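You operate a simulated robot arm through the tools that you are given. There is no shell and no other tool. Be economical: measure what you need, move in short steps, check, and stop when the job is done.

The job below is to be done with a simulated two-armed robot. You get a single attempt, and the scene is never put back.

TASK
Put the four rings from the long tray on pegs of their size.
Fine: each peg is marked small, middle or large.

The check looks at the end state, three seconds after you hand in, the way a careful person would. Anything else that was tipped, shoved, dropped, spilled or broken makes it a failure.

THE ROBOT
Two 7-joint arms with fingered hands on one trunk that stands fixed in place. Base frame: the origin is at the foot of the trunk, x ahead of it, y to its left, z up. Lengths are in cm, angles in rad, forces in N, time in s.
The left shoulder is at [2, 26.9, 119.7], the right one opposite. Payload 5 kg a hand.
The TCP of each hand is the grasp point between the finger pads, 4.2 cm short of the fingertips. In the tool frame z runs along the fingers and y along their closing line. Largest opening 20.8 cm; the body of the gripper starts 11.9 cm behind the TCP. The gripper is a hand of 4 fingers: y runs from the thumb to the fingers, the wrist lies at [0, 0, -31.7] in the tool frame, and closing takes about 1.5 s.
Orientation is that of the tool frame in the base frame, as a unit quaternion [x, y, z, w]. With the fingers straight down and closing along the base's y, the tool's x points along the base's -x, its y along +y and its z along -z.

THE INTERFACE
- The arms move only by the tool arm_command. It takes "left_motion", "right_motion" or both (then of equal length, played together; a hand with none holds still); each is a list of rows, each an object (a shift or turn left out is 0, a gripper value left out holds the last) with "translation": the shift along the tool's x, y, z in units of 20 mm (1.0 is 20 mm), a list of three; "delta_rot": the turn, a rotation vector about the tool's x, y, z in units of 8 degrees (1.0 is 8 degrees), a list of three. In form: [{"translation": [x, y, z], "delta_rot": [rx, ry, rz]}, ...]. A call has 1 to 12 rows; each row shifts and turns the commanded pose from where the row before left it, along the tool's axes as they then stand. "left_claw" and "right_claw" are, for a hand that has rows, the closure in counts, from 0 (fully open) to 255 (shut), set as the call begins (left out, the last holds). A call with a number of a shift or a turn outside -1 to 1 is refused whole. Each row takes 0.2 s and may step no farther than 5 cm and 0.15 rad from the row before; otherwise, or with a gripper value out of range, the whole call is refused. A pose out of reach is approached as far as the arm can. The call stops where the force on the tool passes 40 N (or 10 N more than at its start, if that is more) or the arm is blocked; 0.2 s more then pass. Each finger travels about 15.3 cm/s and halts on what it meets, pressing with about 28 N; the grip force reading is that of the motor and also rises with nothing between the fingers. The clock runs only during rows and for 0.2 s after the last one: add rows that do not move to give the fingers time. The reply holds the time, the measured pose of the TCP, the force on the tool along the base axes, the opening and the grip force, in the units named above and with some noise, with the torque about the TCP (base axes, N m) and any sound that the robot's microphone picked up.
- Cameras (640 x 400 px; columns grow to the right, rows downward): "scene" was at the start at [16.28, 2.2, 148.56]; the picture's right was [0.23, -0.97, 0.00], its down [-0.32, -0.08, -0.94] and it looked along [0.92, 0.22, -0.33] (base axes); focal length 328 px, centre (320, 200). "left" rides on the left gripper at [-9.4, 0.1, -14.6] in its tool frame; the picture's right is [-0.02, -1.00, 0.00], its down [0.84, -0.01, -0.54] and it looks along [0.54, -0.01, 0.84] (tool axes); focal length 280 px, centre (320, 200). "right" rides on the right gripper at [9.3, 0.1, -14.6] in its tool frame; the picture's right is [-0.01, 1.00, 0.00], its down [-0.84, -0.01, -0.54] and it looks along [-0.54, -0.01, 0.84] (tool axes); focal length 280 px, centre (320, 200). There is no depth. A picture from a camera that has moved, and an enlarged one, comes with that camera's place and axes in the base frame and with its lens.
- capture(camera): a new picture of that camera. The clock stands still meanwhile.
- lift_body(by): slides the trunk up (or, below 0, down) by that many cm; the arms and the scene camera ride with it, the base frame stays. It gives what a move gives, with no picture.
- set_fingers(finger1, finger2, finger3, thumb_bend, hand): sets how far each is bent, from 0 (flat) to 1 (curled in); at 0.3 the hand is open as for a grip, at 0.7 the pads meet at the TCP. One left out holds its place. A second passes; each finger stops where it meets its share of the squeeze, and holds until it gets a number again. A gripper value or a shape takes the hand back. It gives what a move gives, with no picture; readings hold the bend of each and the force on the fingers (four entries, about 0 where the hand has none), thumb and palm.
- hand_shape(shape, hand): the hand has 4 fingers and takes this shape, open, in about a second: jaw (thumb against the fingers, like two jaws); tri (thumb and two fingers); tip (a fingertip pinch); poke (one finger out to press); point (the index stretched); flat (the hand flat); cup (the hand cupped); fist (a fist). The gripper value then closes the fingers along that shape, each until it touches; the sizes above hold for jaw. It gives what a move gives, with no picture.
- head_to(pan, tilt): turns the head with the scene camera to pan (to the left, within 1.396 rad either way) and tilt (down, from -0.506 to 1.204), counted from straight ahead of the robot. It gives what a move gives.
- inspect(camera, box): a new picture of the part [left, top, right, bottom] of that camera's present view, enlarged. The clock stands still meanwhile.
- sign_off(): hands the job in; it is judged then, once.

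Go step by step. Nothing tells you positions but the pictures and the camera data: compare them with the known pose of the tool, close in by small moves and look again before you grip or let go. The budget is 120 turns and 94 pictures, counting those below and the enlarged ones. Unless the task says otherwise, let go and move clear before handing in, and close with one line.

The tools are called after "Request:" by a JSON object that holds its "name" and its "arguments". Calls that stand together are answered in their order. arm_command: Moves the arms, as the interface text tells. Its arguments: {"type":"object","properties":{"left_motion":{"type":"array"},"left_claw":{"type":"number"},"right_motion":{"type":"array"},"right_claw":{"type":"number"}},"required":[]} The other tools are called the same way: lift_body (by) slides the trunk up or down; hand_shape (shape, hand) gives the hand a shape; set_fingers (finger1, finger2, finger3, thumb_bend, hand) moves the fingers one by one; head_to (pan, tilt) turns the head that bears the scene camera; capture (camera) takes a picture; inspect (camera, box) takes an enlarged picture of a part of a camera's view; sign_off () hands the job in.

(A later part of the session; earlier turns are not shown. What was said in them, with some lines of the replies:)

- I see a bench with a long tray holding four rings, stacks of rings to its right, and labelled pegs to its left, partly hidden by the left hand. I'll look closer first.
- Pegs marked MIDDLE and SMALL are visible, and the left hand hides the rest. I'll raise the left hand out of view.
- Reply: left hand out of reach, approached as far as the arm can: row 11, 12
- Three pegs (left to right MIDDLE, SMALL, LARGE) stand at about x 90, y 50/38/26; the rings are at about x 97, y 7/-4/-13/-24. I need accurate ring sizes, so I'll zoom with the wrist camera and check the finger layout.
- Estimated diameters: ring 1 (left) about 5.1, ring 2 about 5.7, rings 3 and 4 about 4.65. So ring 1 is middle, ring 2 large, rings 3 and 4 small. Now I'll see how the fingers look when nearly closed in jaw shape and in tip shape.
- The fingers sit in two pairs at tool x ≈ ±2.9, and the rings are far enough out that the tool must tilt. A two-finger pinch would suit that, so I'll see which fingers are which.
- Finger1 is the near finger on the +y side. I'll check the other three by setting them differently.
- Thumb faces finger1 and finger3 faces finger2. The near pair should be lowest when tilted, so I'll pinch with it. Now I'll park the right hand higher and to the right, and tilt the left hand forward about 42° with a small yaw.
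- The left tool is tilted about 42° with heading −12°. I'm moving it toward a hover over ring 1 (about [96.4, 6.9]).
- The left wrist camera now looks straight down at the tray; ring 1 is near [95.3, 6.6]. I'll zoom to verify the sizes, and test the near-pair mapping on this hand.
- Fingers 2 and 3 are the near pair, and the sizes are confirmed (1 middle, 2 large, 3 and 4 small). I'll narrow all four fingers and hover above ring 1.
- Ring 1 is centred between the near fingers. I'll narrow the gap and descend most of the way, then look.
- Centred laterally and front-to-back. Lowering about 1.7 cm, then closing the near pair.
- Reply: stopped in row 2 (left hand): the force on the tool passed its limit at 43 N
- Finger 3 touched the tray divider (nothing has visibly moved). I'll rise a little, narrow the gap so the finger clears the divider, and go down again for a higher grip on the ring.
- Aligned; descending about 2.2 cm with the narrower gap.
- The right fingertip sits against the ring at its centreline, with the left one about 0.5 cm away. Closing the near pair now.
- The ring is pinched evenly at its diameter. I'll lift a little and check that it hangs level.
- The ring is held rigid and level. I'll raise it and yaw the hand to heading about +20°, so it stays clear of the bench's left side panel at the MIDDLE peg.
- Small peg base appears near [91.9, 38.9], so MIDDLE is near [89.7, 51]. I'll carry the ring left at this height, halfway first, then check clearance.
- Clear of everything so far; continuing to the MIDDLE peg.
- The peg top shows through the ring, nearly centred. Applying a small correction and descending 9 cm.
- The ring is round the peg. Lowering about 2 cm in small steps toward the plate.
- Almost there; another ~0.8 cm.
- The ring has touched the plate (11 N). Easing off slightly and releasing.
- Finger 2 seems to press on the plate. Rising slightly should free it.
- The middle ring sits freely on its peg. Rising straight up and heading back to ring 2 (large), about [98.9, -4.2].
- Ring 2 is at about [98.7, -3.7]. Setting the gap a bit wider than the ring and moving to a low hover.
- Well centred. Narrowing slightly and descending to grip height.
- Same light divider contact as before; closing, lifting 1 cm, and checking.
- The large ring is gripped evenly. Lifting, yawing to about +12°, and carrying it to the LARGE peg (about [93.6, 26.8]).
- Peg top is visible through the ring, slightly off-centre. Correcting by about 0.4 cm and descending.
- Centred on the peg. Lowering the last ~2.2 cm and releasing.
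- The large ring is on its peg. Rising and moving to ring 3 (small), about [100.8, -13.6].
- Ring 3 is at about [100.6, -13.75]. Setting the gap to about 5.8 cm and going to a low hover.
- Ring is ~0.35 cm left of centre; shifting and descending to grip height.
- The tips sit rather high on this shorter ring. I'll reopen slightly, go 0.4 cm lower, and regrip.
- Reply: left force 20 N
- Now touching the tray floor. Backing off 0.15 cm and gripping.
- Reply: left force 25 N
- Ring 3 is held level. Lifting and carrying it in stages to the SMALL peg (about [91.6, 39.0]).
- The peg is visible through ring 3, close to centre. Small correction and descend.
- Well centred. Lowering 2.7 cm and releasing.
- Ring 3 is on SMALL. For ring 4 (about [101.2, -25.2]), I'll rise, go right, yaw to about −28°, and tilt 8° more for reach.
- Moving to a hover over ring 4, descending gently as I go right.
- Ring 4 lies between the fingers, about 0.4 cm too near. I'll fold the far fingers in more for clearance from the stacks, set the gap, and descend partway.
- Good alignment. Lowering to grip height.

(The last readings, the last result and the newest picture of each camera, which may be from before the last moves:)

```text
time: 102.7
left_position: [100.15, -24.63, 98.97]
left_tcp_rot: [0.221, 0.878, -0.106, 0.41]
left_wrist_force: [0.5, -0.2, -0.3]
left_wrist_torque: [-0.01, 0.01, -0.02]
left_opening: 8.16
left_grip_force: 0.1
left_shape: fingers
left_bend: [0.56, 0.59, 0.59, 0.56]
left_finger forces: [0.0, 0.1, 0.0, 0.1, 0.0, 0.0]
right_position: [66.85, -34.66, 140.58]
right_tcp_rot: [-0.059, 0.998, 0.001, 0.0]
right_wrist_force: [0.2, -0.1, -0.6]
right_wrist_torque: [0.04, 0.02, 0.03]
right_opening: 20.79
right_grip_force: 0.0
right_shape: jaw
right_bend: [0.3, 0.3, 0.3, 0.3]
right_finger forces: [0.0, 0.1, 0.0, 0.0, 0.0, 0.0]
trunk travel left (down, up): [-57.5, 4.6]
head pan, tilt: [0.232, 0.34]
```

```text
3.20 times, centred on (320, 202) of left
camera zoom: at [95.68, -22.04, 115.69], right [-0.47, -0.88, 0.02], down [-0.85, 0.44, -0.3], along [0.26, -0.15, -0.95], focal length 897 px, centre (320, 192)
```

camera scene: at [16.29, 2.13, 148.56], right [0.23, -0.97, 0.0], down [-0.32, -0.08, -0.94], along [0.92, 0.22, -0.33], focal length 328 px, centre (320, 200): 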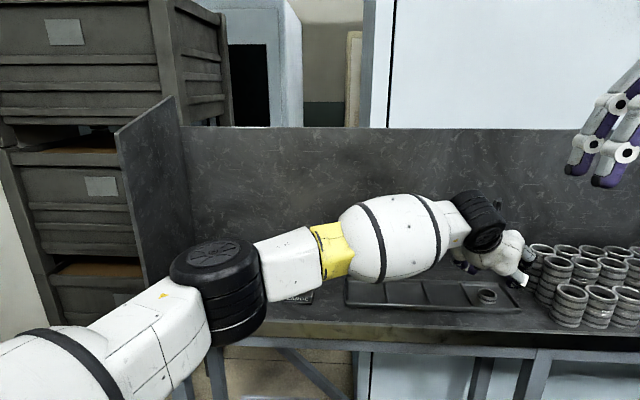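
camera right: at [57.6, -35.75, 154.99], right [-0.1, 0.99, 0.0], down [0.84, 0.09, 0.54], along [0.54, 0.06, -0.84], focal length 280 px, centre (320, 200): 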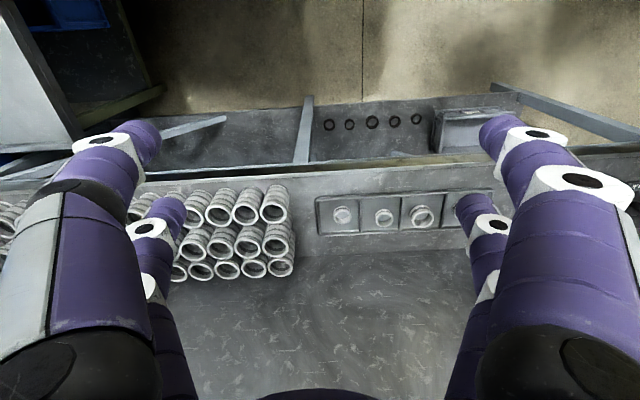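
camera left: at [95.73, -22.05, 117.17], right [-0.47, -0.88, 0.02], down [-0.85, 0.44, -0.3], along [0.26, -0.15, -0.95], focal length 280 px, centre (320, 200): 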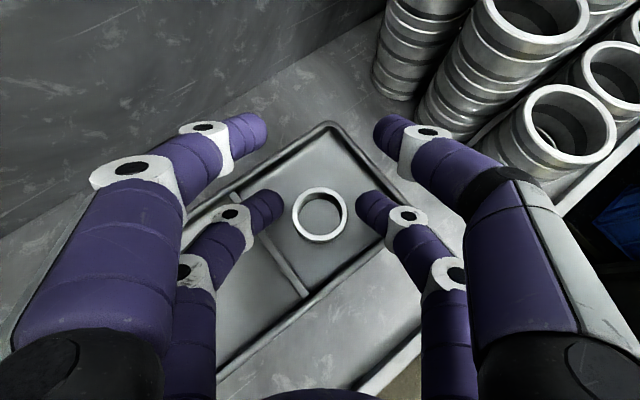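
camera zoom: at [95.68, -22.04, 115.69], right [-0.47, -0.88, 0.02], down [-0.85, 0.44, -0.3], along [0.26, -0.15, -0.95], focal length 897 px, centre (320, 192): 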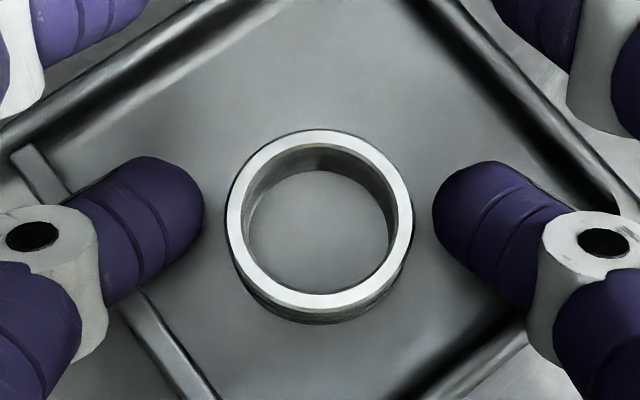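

A touch lower and nearer, then close.

Request:
{"name": "arm_command", "arguments": {"left_motion": [{"translation": [0.15, 0, 0.05]}, {}]}}

Request:
{"name": "set_fingers", "arguments": {"hand": "left", "finger2": 0.77, "finger3": 0.77}}

Request:
{"name": "inspect", "arguments": {"camera": "left", "box": [220, 140, 420, 265]}}

```text
time: 103.3
left_position: [100.11, -24.62, 98.93]
left_tcp_rot: [0.222, 0.878, -0.106, 0.41]
left_wrist_force: [0.2, -0.3, 0.8]
left_wrist_torque: [0.02, -0.02, 0.0]
left_opening: 8.16
left_grip_force: 0.1
left_shape: fingers
left_bend: [0.56, 0.59, 0.59, 0.56]
left_finger forces: [0.1, 1.1, 0.1, 0.0, 0.0, 0.0]
right_position: [66.9, -34.81, 140.59]
right_tcp_rot: [-0.06, 0.998, 0.0, 0.0]
right_wrist_force: [0.9, 0.3, 0.4]
right_wrist_torque: [0.0, 0.03, 0.01]
right_opening: 20.79
right_grip_force: 0.0
right_shape: jaw
right_bend: [0.3, 0.3, 0.3, 0.3]
right_finger forces: [0.1, 0.0, 0.1, 0.0, 0.1, 0.1]
trunk travel left (down, up): [-57.5, 4.6]
head pan, tilt: [0.232, 0.34]
```

```text
time: 104.3
left_position: [100.18, -24.64, 98.77]
left_tcp_rot: [0.222, 0.878, -0.107, 0.41]
left_wrist_force: [0.5, -0.7, 0.0]
left_wrist_torque: [0.01, 0.01, 0.01]
left_opening: 8.17
left_grip_force: 8.9
left_shape: fingers
left_bend: [0.56, 0.62, 0.62, 0.56]
left_finger forces: [0.0, 8.9, 8.7, 0.0, 0.0, 0.1]
right_position: [66.82, -34.76, 140.51]
right_tcp_rot: [-0.059, 0.998, 0.0, 0.0]
right_wrist_force: [-0.4, 0.2, 0.5]
right_wrist_torque: [0.01, 0.03, 0.0]
right_opening: 20.79
right_grip_force: 0.2
right_shape: jaw
right_bend: [0.3, 0.3, 0.3, 0.3]
right_finger forces: [0.0, 0.0, 0.1, 0.0, 0.1, 0.0]
trunk travel left (down, up): [-57.5, 4.6]
head pan, tilt: [0.232, 0.34]
```

```text
3.20 times, centred on (320, 202) of left
camera zoom: at [95.55, -21.99, 115.42], right [-0.47, -0.88, 0.02], down [-0.85, 0.44, -0.3], along [0.26, -0.15, -0.95], focal length 897 px, centre (320, 192)
```

zoom: 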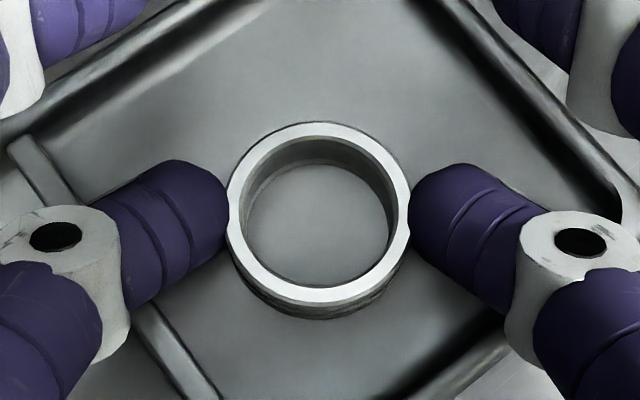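

Symmetric grip. Test-lifting.

Request:
{"name": "arm_command", "arguments": {"left_motion": [{"translation": [-0.19, 0, -0.16]}, {"translation": [-0.3, 0, -0.25]}, {"translation": [-0.3, 0, -0.25]}, {}]}}

Request:
{"name": "inspect", "arguments": {"camera": "left", "box": [220, 140, 420, 265]}}

Request:
{"name": "inspect", "arguments": {"camera": "scene", "box": [420, 220, 580, 320]}}

```text
time: 105.3
left_position: [100.09, -24.56, 100.75]
left_tcp_rot: [0.222, 0.878, -0.106, 0.41]
left_wrist_force: [1.0, -0.4, -0.8]
left_wrist_torque: [0.0, -0.03, -0.01]
left_opening: 8.15
left_grip_force: 9.4
left_shape: fingers
left_bend: [0.56, 0.62, 0.62, 0.56]
left_finger forces: [0.0, 8.8, 8.8, 0.0, 0.0, 0.0]
right_position: [66.95, -34.86, 140.47]
right_tcp_rot: [-0.059, 0.998, 0.0, -0.001]
right_wrist_force: [0.9, 0.3, -0.1]
right_wrist_torque: [0.03, 0.07, -0.03]
right_opening: 20.79
right_grip_force: 0.0
right_shape: jaw
right_bend: [0.3, 0.3, 0.3, 0.3]
right_finger forces: [0.0, 0.0, 0.0, 0.1, 0.0, 0.0]
trunk travel left (down, up): [-57.5, 4.6]
head pan, tilt: [0.232, 0.34]
```

```text
3.20 times, centred on (320, 202) of left
camera zoom: at [95.56, -21.92, 117.45], right [-0.47, -0.88, 0.02], down [-0.85, 0.44, -0.3], along [0.26, -0.15, -0.95], focal length 897 px, centre (320, 192)
```

zoom: 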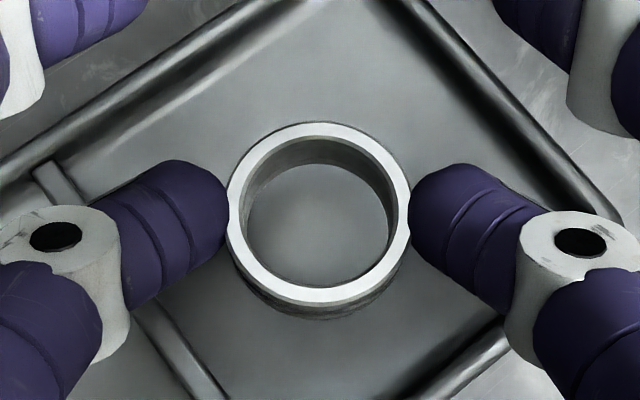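

```text
4.00 times, centred on (500, 270) of scene
camera zoom: at [16.32, 2.19, 148.55], right [0.23, -0.97, 0.0], down [-0.33, -0.08, -0.94], along [0.92, 0.22, -0.33], focal length 1310 px, centre (-400, -80)
```

zoom: 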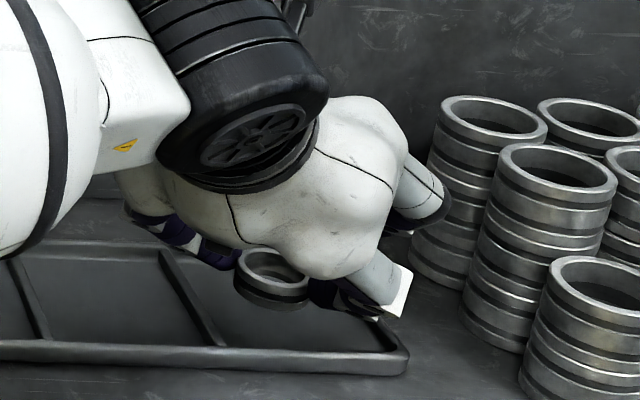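

Ring 4 is held level. Lifting, then carrying left in stages to the SMALL peg.

Request:
{"name": "arm_command", "arguments": {"left_motion": [{"translation": [-0.79, 0, -0.66]}, {"translation": [-0.79, 0, -0.66]}, {"translation": [-0.79, 0, -0.66]}, {"translation": [-0.79, 0, -0.66]}, {"translation": [-0.79, 0, -0.66]}]}}

Request:
{"name": "arm_command", "arguments": {"left_motion": [{"translation": [0.431, 0.973, -0.524]}, {"translation": [0.431, 0.973, -0.524]}, {"translation": [0.431, 0.973, -0.524]}, {"translation": [0.431, 0.973, -0.524]}, {"translation": [0.431, 0.973, -0.524]}, {"translation": [0.431, 0.973, -0.524]}, {"translation": [0.431, 0.973, -0.524]}, {"translation": [0.431, 0.973, -0.524]}, {"translation": [0.431, 0.973, -0.524]}, {"translation": [0.431, 0.973, -0.524]}, {"translation": [0.431, 0.973, -0.524]}, {"translation": [0.431, 0.973, -0.524]}]}}

Request:
{"name": "arm_command", "arguments": {"left_motion": [{"translation": [0.431, 0.973, -0.524]}, {"translation": [0.431, 0.973, -0.524]}, {"delta_rot": [-0.768, 0, -0.641]}, {"delta_rot": [-0.768, 0, -0.641]}, {"delta_rot": [-0.768, 0, -0.641]}, {"delta_rot": [-0.768, 0, -0.641]}, {"delta_rot": [-0.768, 0, -0.641]}, {}]}}

```text
time: 106.5
left_position: [100.04, -24.48, 111.15]
left_tcp_rot: [0.222, 0.879, -0.106, 0.41]
left_wrist_force: [-1.6, -0.2, -0.8]
left_wrist_torque: [0.03, -0.05, 0.04]
left_opening: 8.15
left_grip_force: 8.8
left_shape: fingers
left_bend: [0.56, 0.62, 0.62, 0.56]
left_finger forces: [0.0, 8.9, 8.9, 0.1, 0.0, 0.0]
right_position: [66.78, -34.72, 140.56]
right_tcp_rot: [-0.06, 0.998, 0.0, 0.0]
right_wrist_force: [-1.1, 0.5, -0.6]
right_wrist_torque: [0.01, -0.06, -0.02]
right_opening: 20.8
right_grip_force: 0.0
right_shape: jaw
right_bend: [0.3, 0.3, 0.3, 0.3]
right_finger forces: [0.0, 0.1, 0.0, 0.1, 0.1, 0.0]
trunk travel left (down, up): [-57.5, 4.6]
head pan, tilt: [0.232, 0.34]
```

```text
time: 109.1
left_position: [96.94, 3.89, 111.03]
left_tcp_rot: [0.221, 0.878, -0.107, 0.411]
left_wrist_force: [-0.7, 0.5, -0.5]
left_wrist_torque: [0.01, -0.03, 0.0]
left_opening: 8.15
left_grip_force: 9.2
left_shape: fingers
left_bend: [0.56, 0.62, 0.62, 0.56]
left_finger forces: [0.0, 8.7, 8.7, 0.0, 0.1, 0.1]
right_position: [66.95, -34.55, 140.38]
right_tcp_rot: [-0.059, 0.998, 0.0, 0.0]
right_wrist_force: [0.0, 0.6, 0.3]
right_wrist_torque: [-0.14, 0.0, -0.01]
right_opening: 20.8
right_grip_force: 0.0
right_shape: jaw
right_bend: [0.3, 0.3, 0.3, 0.3]
right_finger forces: [0.0, 0.0, 0.0, 0.1, 0.0, 0.1]
trunk travel left (down, up): [-57.5, 4.6]
head pan, tilt: [0.232, 0.34]
```

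```text
time: 110.9
left_position: [96.56, 8.7, 111.29]
left_tcp_rot: [-0.094, 0.901, 0.041, 0.42]
left_wrist_force: [0.9, 0.3, -0.3]
left_wrist_torque: [-0.08, 0.04, -0.11]
left_opening: 8.15
left_grip_force: 8.5
left_shape: fingers
left_bend: [0.56, 0.62, 0.62, 0.56]
left_finger forces: [0.0, 8.7, 8.8, 0.0, 0.0, 0.1]
right_position: [66.87, -34.48, 140.42]
right_tcp_rot: [-0.06, 0.998, -0.001, 0.0]
right_wrist_force: [-0.3, 0.0, 0.8]
right_wrist_torque: [-0.12, 0.03, -0.01]
right_opening: 20.8
right_grip_force: 0.1
right_shape: jaw
right_bend: [0.3, 0.3, 0.3, 0.3]
right_finger forces: [0.0, 0.1, 0.0, 0.0, 0.1, 0.0]
trunk travel left (down, up): [-57.5, 4.6]
head pan, tilt: [0.232, 0.34]
```

On course; moving the remaining distance to above the SMALL peg.

Request:
{"name": "arm_command", "arguments": {"left_motion": [{"translation": [-0.007, 0.969, 0.008]}, {"translation": [-0.007, 0.969, 0.008]}, {"translation": [-0.007, 0.969, 0.008]}, {"translation": [-0.007, 0.969, 0.008]}, {"translation": [-0.007, 0.969, 0.008]}, {"translation": [-0.007, 0.969, 0.008]}, {"translation": [-0.007, 0.969, 0.008]}, {"translation": [-0.007, 0.969, 0.008]}]}}

Request:
{"name": "arm_command", "arguments": {"left_motion": [{"translation": [-0.007, 0.969, 0.008]}, {"translation": [-0.007, 0.969, 0.008]}, {"translation": [-0.007, 0.969, 0.008]}, {"translation": [-0.007, 0.969, 0.008]}, {"translation": [-0.007, 0.969, 0.008]}, {"translation": [-0.007, 0.969, 0.008]}, {"translation": [-0.007, 0.969, 0.008]}, {"translation": [-0.007, 0.969, 0.008]}, {}]}}

Request:
{"name": "inspect", "arguments": {"camera": "left", "box": [220, 140, 420, 265]}}

Request:
{"name": "inspect", "arguments": {"camera": "scene", "box": [170, 210, 330, 310]}}

```text
time: 112.7
left_position: [93.4, 23.61, 111.1]
left_tcp_rot: [-0.092, 0.902, 0.04, 0.42]
left_wrist_force: [0.9, -0.2, -0.3]
left_wrist_torque: [-0.02, -0.01, 0.01]
left_opening: 8.16
left_grip_force: 9.0
left_shape: fingers
left_bend: [0.56, 0.62, 0.62, 0.56]
left_finger forces: [0.0, 8.8, 8.9, 0.0, 0.1, 0.1]
right_position: [66.74, -34.73, 140.53]
right_tcp_rot: [-0.059, 0.998, -0.001, 0.001]
right_wrist_force: [-1.0, 1.0, -0.2]
right_wrist_torque: [-0.06, 0.02, 0.02]
right_opening: 20.8
right_grip_force: 0.0
right_shape: jaw
right_bend: [0.3, 0.3, 0.3, 0.3]
right_finger forces: [0.0, 0.0, 0.0, 0.1, 0.0, 0.1]
trunk travel left (down, up): [-57.5, 4.6]
head pan, tilt: [0.232, 0.34]
```

```text
time: 114.7
left_position: [90.55, 39.01, 110.98]
left_tcp_rot: [-0.092, 0.902, 0.041, 0.42]
left_wrist_force: [0.8, -0.4, -0.6]
left_wrist_torque: [0.06, 0.02, 0.04]
left_opening: 8.13
left_grip_force: 8.6
left_shape: fingers
left_bend: [0.56, 0.62, 0.62, 0.56]
left_finger forces: [0.0, 8.8, 8.8, 0.0, 0.1, 0.1]
right_position: [66.89, -34.69, 140.34]
right_tcp_rot: [-0.059, 0.998, -0.001, 0.001]
right_wrist_force: [-0.6, -0.5, -0.1]
right_wrist_torque: [0.06, -0.06, 0.01]
right_opening: 20.82
right_grip_force: 0.2
right_shape: jaw
right_bend: [0.3, 0.3, 0.3, 0.3]
right_finger forces: [0.1, 0.1, 0.1, 0.0, 0.0, 0.1]
trunk travel left (down, up): [-57.5, 4.6]
head pan, tilt: [0.232, 0.34]
```

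```text
3.20 times, centred on (320, 202) of left
camera zoom: at [85.38, 38.09, 127.61], right [0.21, -0.98, 0.01], down [-0.93, -0.2, -0.3], along [0.29, 0.05, -0.95], focal length 897 px, centre (320, 192)
```

zoom: 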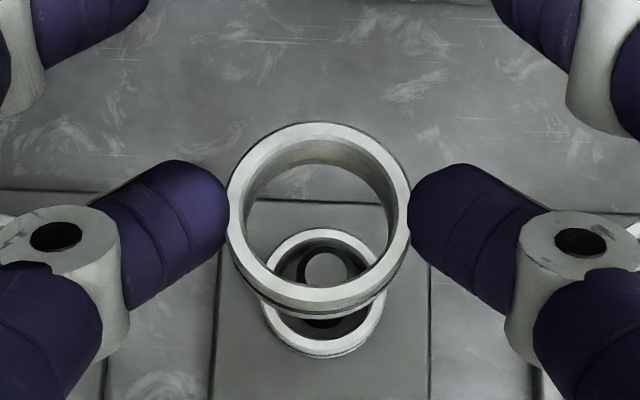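

```text
4.00 times, centred on (250, 260) of scene
camera zoom: at [16.29, 2.14, 148.56], right [0.23, -0.97, 0.0], down [-0.33, -0.08, -0.94], along [0.92, 0.22, -0.33], focal length 1310 px, centre (600, -40)
```

zoom: 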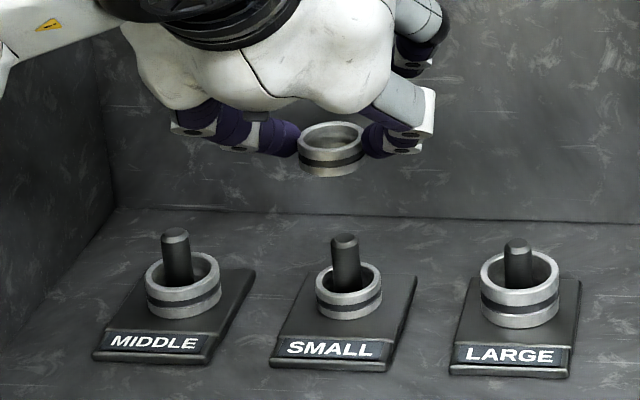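

Ring 4 needs about 0.5 cm more forward. Correcting, dropping 4.5 cm to just above the peg tip, and checking.

Request:
{"name": "arm_command", "arguments": {"left_motion": [{"translation": [-0.15, -0.1, 0.18]}, {"translation": [0.574, 0, 0.482]}, {"translation": [0.574, 0, 0.482]}, {"translation": [0.574, 0, 0.482]}, {}]}}

Request:
{"name": "inspect", "arguments": {"camera": "left", "box": [220, 140, 420, 265]}}

Request:
{"name": "inspect", "arguments": {"camera": "scene", "box": [194, 220, 306, 290]}}

```text
time: 115.9
left_position: [91.06, 38.89, 106.51]
left_tcp_rot: [-0.093, 0.902, 0.042, 0.42]
left_wrist_force: [0.1, 0.1, -0.8]
left_wrist_torque: [0.0, -0.02, -0.01]
left_opening: 8.14
left_grip_force: 8.9
left_shape: fingers
left_bend: [0.56, 0.62, 0.62, 0.56]
left_finger forces: [0.0, 8.8, 8.8, 0.0, 0.0, 0.0]
right_position: [66.92, -34.78, 140.52]
right_tcp_rot: [-0.059, 0.998, 0.0, 0.0]
right_wrist_force: [0.4, -0.4, -0.4]
right_wrist_torque: [0.03, -0.03, 0.03]
right_opening: 20.81
right_grip_force: 0.1
right_shape: jaw
right_bend: [0.3, 0.3, 0.3, 0.3]
right_finger forces: [0.0, 0.0, 0.0, 0.0, 0.0, 0.0]
trunk travel left (down, up): [-57.5, 4.6]
head pan, tilt: [0.232, 0.34]
```

```text
3.20 times, centred on (320, 202) of left
camera zoom: at [85.91, 37.99, 123.22], right [0.21, -0.98, 0.01], down [-0.93, -0.2, -0.3], along [0.29, 0.05, -0.95], focal length 897 px, centre (320, 192)
```

zoom: 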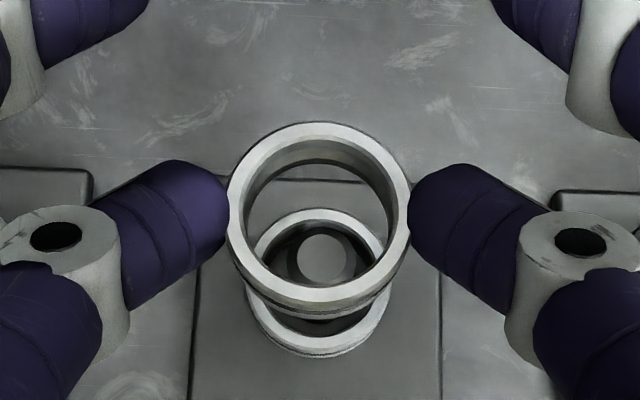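

```text
5.71 times, centred on (250, 255) of scene
camera zoom: at [16.27, 2.18, 148.57], right [0.23, -0.97, 0.0], down [-0.32, -0.08, -0.94], along [0.92, 0.22, -0.33], focal length 1872 px, centre (720, -114)
```

zoom: 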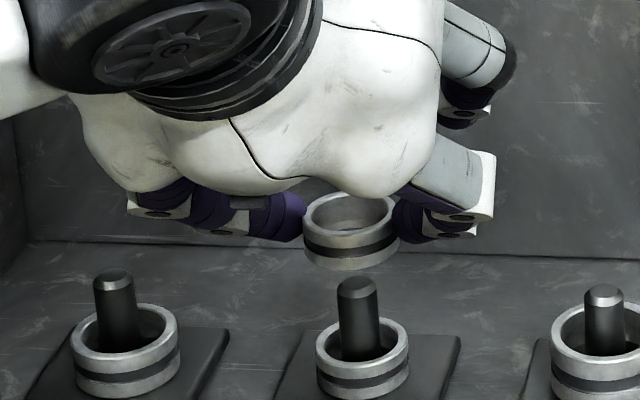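

Nearly concentric with the peg. Descending over it toward ring 3.

Request:
{"name": "arm_command", "arguments": {"left_motion": [{"translation": [0.04, -0.065, -0.05]}, {"translation": [0.4, 0, 0.336]}, {"translation": [0.4, 0, 0.336]}, {"translation": [0.4, 0, 0.336]}, {"translation": [0.4, 0, 0.336]}, {}]}}

Request:
{"name": "inspect", "arguments": {"camera": "left", "box": [220, 140, 420, 265]}}

Request:
{"name": "inspect", "arguments": {"camera": "scene", "box": [194, 220, 306, 290]}}

```text
time: 117.3
left_position: [91.03, 38.7, 102.41]
left_tcp_rot: [-0.093, 0.902, 0.041, 0.42]
left_wrist_force: [0.4, 0.1, -0.4]
left_wrist_torque: [0.01, 0.0, 0.03]
left_opening: 8.11
left_grip_force: 9.0
left_shape: fingers
left_bend: [0.56, 0.62, 0.62, 0.56]
left_finger forces: [0.0, 8.8, 8.8, 0.0, 0.1, 0.1]
right_position: [66.84, -34.73, 140.41]
right_tcp_rot: [-0.06, 0.998, -0.001, 0.0]
right_wrist_force: [0.5, 0.0, -0.6]
right_wrist_torque: [0.0, -0.01, 0.03]
right_opening: 20.81
right_grip_force: 0.1
right_shape: jaw
right_bend: [0.3, 0.3, 0.3, 0.3]
right_finger forces: [0.1, 0.0, 0.0, 0.1, 0.0, 0.0]
trunk travel left (down, up): [-57.5, 4.6]
head pan, tilt: [0.232, 0.34]
```

```text
3.20 times, centred on (320, 202) of left
camera zoom: at [85.82, 37.79, 119.04], right [0.21, -0.98, 0.02], down [-0.93, -0.2, -0.3], along [0.29, 0.05, -0.95], focal length 897 px, centre (320, 192)
```

zoom: 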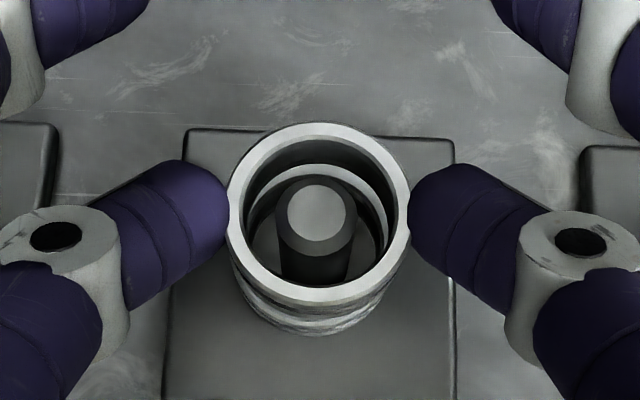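

```text
5.71 times, centred on (250, 255) of scene
camera zoom: at [16.3, 2.2, 148.56], right [0.23, -0.97, 0.0], down [-0.33, -0.08, -0.94], along [0.92, 0.22, -0.33], focal length 1872 px, centre (720, -114)
```

zoom: 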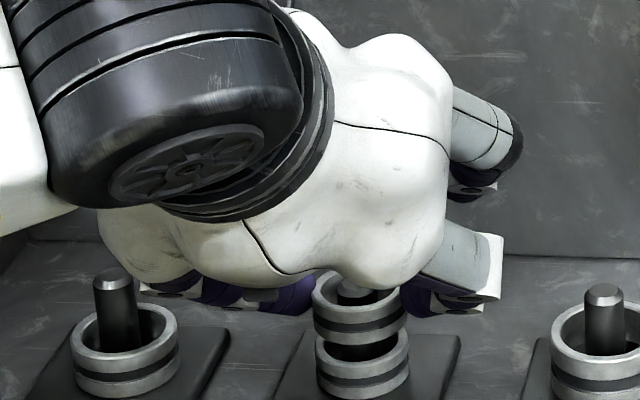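

Ring 4 is round the peg and directly over ring 3. Lowering the last centimetre gently.

Request:
{"name": "arm_command", "arguments": {"left_motion": [{"translation": [0.115, 0, 0.096]}, {"translation": [0.115, 0, 0.096]}, {"translation": [0.115, 0, 0.096]}, {}]}}

Request:
{"name": "inspect", "arguments": {"camera": "scene", "box": [194, 220, 306, 290]}}

```text
time: 118.3
left_position: [90.9, 38.68, 101.44]
left_tcp_rot: [-0.092, 0.902, 0.04, 0.419]
left_wrist_force: [0.3, 0.2, -0.3]
left_wrist_torque: [-0.01, -0.04, 0.0]
left_opening: 8.12
left_grip_force: 8.7
left_shape: fingers
left_bend: [0.56, 0.62, 0.62, 0.56]
left_finger forces: [0.0, 8.9, 8.8, 0.1, 0.1, 0.0]
right_position: [66.83, -34.7, 140.42]
right_tcp_rot: [-0.059, 0.998, -0.001, 0.0]
right_wrist_force: [-0.6, 0.2, -0.2]
right_wrist_torque: [-0.01, -0.02, -0.01]
right_opening: 20.81
right_grip_force: 0.1
right_shape: jaw
right_bend: [0.3, 0.3, 0.3, 0.3]
right_finger forces: [0.0, 0.0, 0.1, 0.0, 0.1, 0.0]
trunk travel left (down, up): [-57.5, 4.6]
head pan, tilt: [0.232, 0.34]
```

```text
5.71 times, centred on (250, 255) of scene
camera zoom: at [16.29, 2.2, 148.56], right [0.23, -0.97, 0.0], down [-0.33, -0.08, -0.94], along [0.92, 0.22, -0.33], focal length 1872 px, centre (720, -114)
```

zoom: 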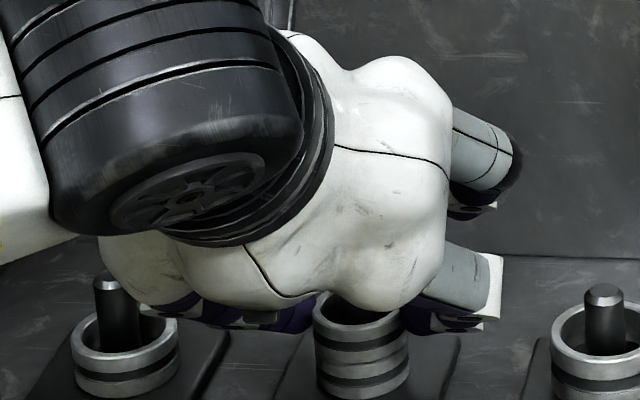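

Practically touching ring 3. A final 0.2 cm, then release.

Request:
{"name": "arm_command", "arguments": {"left_motion": [{"translation": [0.077, 0, 0.064]}, {}]}}

Request:
{"name": "set_fingers", "arguments": {"hand": "left", "finger2": 0.565, "finger3": 0.565}}

Request:
{"name": "inspect", "arguments": {"camera": "left", "box": [220, 140, 420, 265]}}

```text
time: 118.9
left_position: [90.81, 38.77, 101.22]
left_tcp_rot: [-0.093, 0.902, 0.042, 0.42]
left_wrist_force: [-0.2, -0.9, -1.4]
left_wrist_torque: [0.02, 0.03, 0.02]
left_opening: 8.13
left_grip_force: 8.7
left_shape: fingers
left_bend: [0.56, 0.62, 0.62, 0.56]
left_finger forces: [0.0, 8.9, 8.8, 0.0, 0.0, 0.0]
right_position: [66.81, -34.68, 140.27]
right_tcp_rot: [-0.06, 0.998, 0.0, 0.0]
right_wrist_force: [0.0, -0.7, 0.1]
right_wrist_torque: [0.0, -0.05, 0.0]
right_opening: 20.81
right_grip_force: 0.0
right_shape: jaw
right_bend: [0.3, 0.3, 0.3, 0.3]
right_finger forces: [0.0, 0.0, 0.0, 0.0, 0.0, 0.1]
trunk travel left (down, up): [-57.5, 4.6]
head pan, tilt: [0.232, 0.34]
```

```text
time: 119.9
left_position: [90.84, 38.77, 101.2]
left_tcp_rot: [-0.093, 0.902, 0.041, 0.42]
left_wrist_force: [0.0, 0.3, -0.2]
left_wrist_torque: [0.01, -0.02, 0.01]
left_opening: 8.14
left_grip_force: 0.0
left_shape: fingers
left_bend: [0.56, 0.56, 0.56, 0.56]
left_finger forces: [0.1, 0.0, 0.0, 0.0, 0.1, 0.0]
right_position: [66.81, -34.7, 140.56]
right_tcp_rot: [-0.059, 0.998, 0.0, 0.0]
right_wrist_force: [0.1, 0.6, -0.2]
right_wrist_torque: [0.04, -0.04, 0.02]
right_opening: 20.79
right_grip_force: 0.1
right_shape: jaw
right_bend: [0.3, 0.3, 0.3, 0.3]
right_finger forces: [0.0, 0.1, 0.1, 0.1, 0.0, 0.0]
trunk travel left (down, up): [-57.5, 4.6]
head pan, tilt: [0.232, 0.34]
```

```text
3.20 times, centred on (320, 202) of left
camera zoom: at [85.66, 37.82, 117.86], right [0.21, -0.98, 0.01], down [-0.93, -0.2, -0.3], along [0.29, 0.05, -0.95], focal length 897 px, centre (320, 192)
```

zoom: 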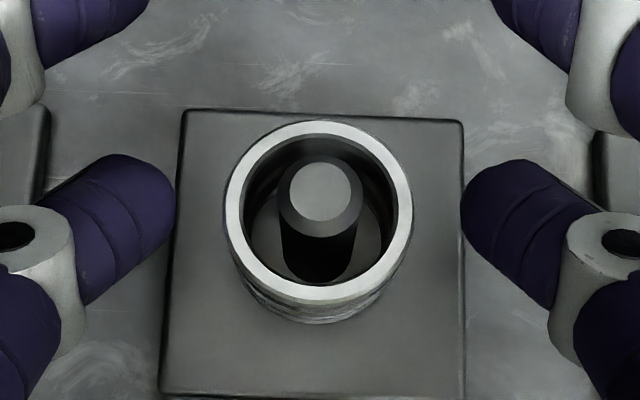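

Released and seated. Rising straight up, then backing away toward the robot and checking everything.

Request:
{"name": "arm_command", "arguments": {"left_motion": [{"translation": [-0.5, 0, -0.42]}, {"translation": [-0.7, 0, -0.587]}, {"translation": [-0.7, 0, -0.587]}, {"translation": [-0.7, 0, -0.587]}, {"translation": [-0.7, 0, -0.587]}, {"translation": [-0.7, 0, -0.587]}, {"translation": [-0.7, 0, -0.587]}, {"translation": [-0.7, 0, -0.587]}]}}

Request:
{"name": "arm_command", "arguments": {"left_motion": [{"translation": [0, 0, -1]}, {"translation": [0, 0, -1]}, {"translation": [0, 0, -1]}, {"translation": [0, 0, -1]}, {"translation": [0, 0, -1]}, {"translation": [0, 0, -1]}, {"translation": [0, 0, -1]}, {"translation": [0, 0, -1]}, {"translation": [0, 0, -1]}, {"translation": [0, 0, -1]}]}}

Request:
{"name": "capture", "arguments": {"camera": "scene"}}

Request:
{"name": "capture", "arguments": {"camera": "left"}}

```text
time: 121.7
left_position: [90.92, 38.93, 115.58]
left_tcp_rot: [-0.093, 0.902, 0.042, 0.42]
left_wrist_force: [-0.2, -0.2, -0.2]
left_wrist_torque: [-0.03, -0.05, 0.02]
left_opening: 8.12
left_grip_force: 0.2
left_shape: fingers
left_bend: [0.56, 0.56, 0.56, 0.56]
left_finger forces: [0.1, 0.0, 0.0, 0.0, 0.0, 0.0]
right_position: [66.93, -34.75, 140.43]
right_tcp_rot: [-0.06, 0.998, 0.0, 0.001]
right_wrist_force: [-1.1, -0.2, 0.2]
right_wrist_torque: [0.03, -0.03, 0.01]
right_opening: 20.81
right_grip_force: 0.0
right_shape: jaw
right_bend: [0.3, 0.3, 0.3, 0.3]
right_finger forces: [0.0, 0.0, 0.0, 0.0, 0.0, 0.0]
trunk travel left (down, up): [-57.5, 4.6]
head pan, tilt: [0.232, 0.34]
```

```text
time: 123.9
left_position: [75.86, 35.62, 128.18]
left_tcp_rot: [-0.092, 0.901, 0.041, 0.421]
left_wrist_force: [0.6, 0.2, -0.9]
left_wrist_torque: [-0.03, -0.01, 0.02]
left_opening: 8.13
left_grip_force: 0.1
left_shape: fingers
left_bend: [0.56, 0.56, 0.56, 0.56]
left_finger forces: [0.1, 0.0, 0.1, 0.0, 0.0, 0.0]
right_position: [66.88, -34.83, 140.48]
right_tcp_rot: [-0.06, 0.998, 0.0, 0.0]
right_wrist_force: [0.2, -0.2, 0.3]
right_wrist_torque: [0.03, 0.0, -0.01]
right_opening: 20.8
right_grip_force: 0.1
right_shape: jaw
right_bend: [0.3, 0.3, 0.3, 0.3]
right_finger forces: [0.1, 0.1, 0.0, 0.1, 0.0, 0.0]
trunk travel left (down, up): [-57.5, 4.6]
head pan, tilt: [0.232, 0.34]
```

```text
10 pictures are left
camera scene: at [16.25, 2.18, 148.57], right [0.23, -0.97, 0.0], down [-0.32, -0.08, -0.94], along [0.92, 0.22, -0.33], focal length 328 px, centre (320, 200)
```

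scene: 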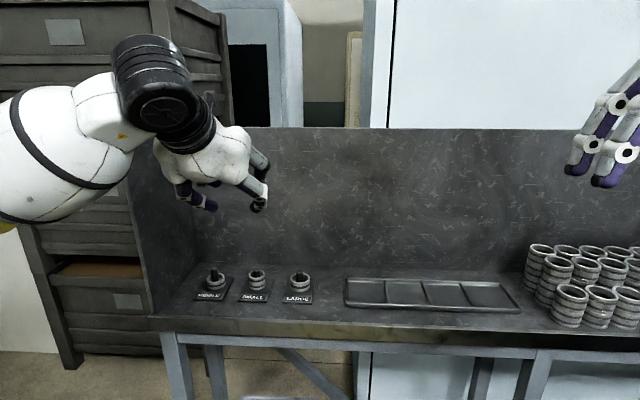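

```text
9 pictures are left
camera left: at [70.67, 34.74, 144.77], right [0.21, -0.98, 0.01], down [-0.93, -0.2, -0.3], along [0.29, 0.05, -0.95], focal length 280 px, centre (320, 200)
```

left: 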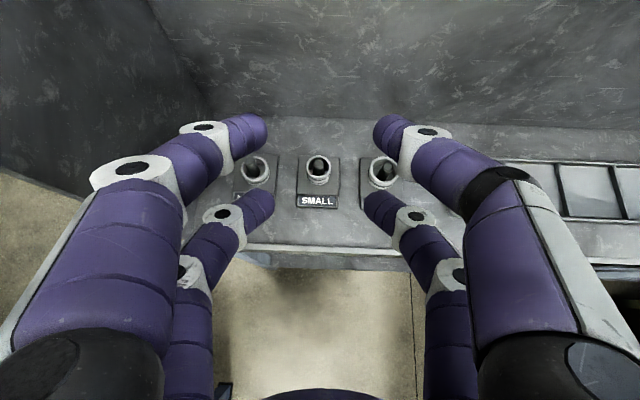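

Request:
{"name": "inspect", "arguments": {"camera": "scene", "box": [180, 250, 330, 325]}}

```text
4.27 times, centred on (255, 288) of scene
camera zoom: at [16.25, 2.18, 148.57], right [0.23, -0.97, 0.0], down [-0.32, -0.08, -0.94], along [0.92, 0.22, -0.33], focal length 1398 px, centre (597, -173)
```

zoom: 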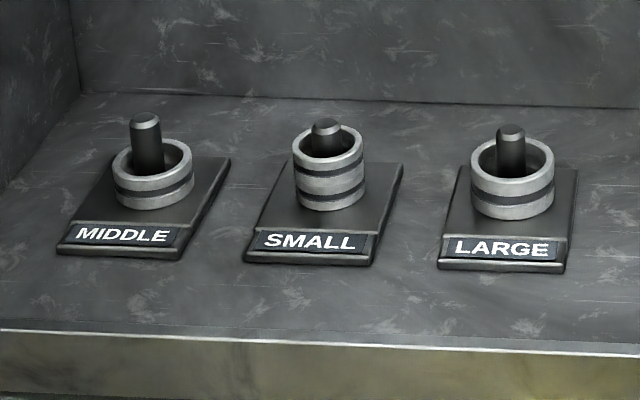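

All four rings sit flat on their pegs, the two small ones stacked. The tray is empty, nothing else has moved, and both hands are clear, so I'm handing in.

Request:
{"name": "sign_off", "arguments": {}}

```text
The job is handed in.
```

I put all four rings on the pegs I judged to match: one on LARGE, one on MIDDLE and two stacked on SMALL. I judged the sizes from the pictures. The last picture shows all four lying flat, the tray empty and nothing else moved, and I signed off with both hands clear.
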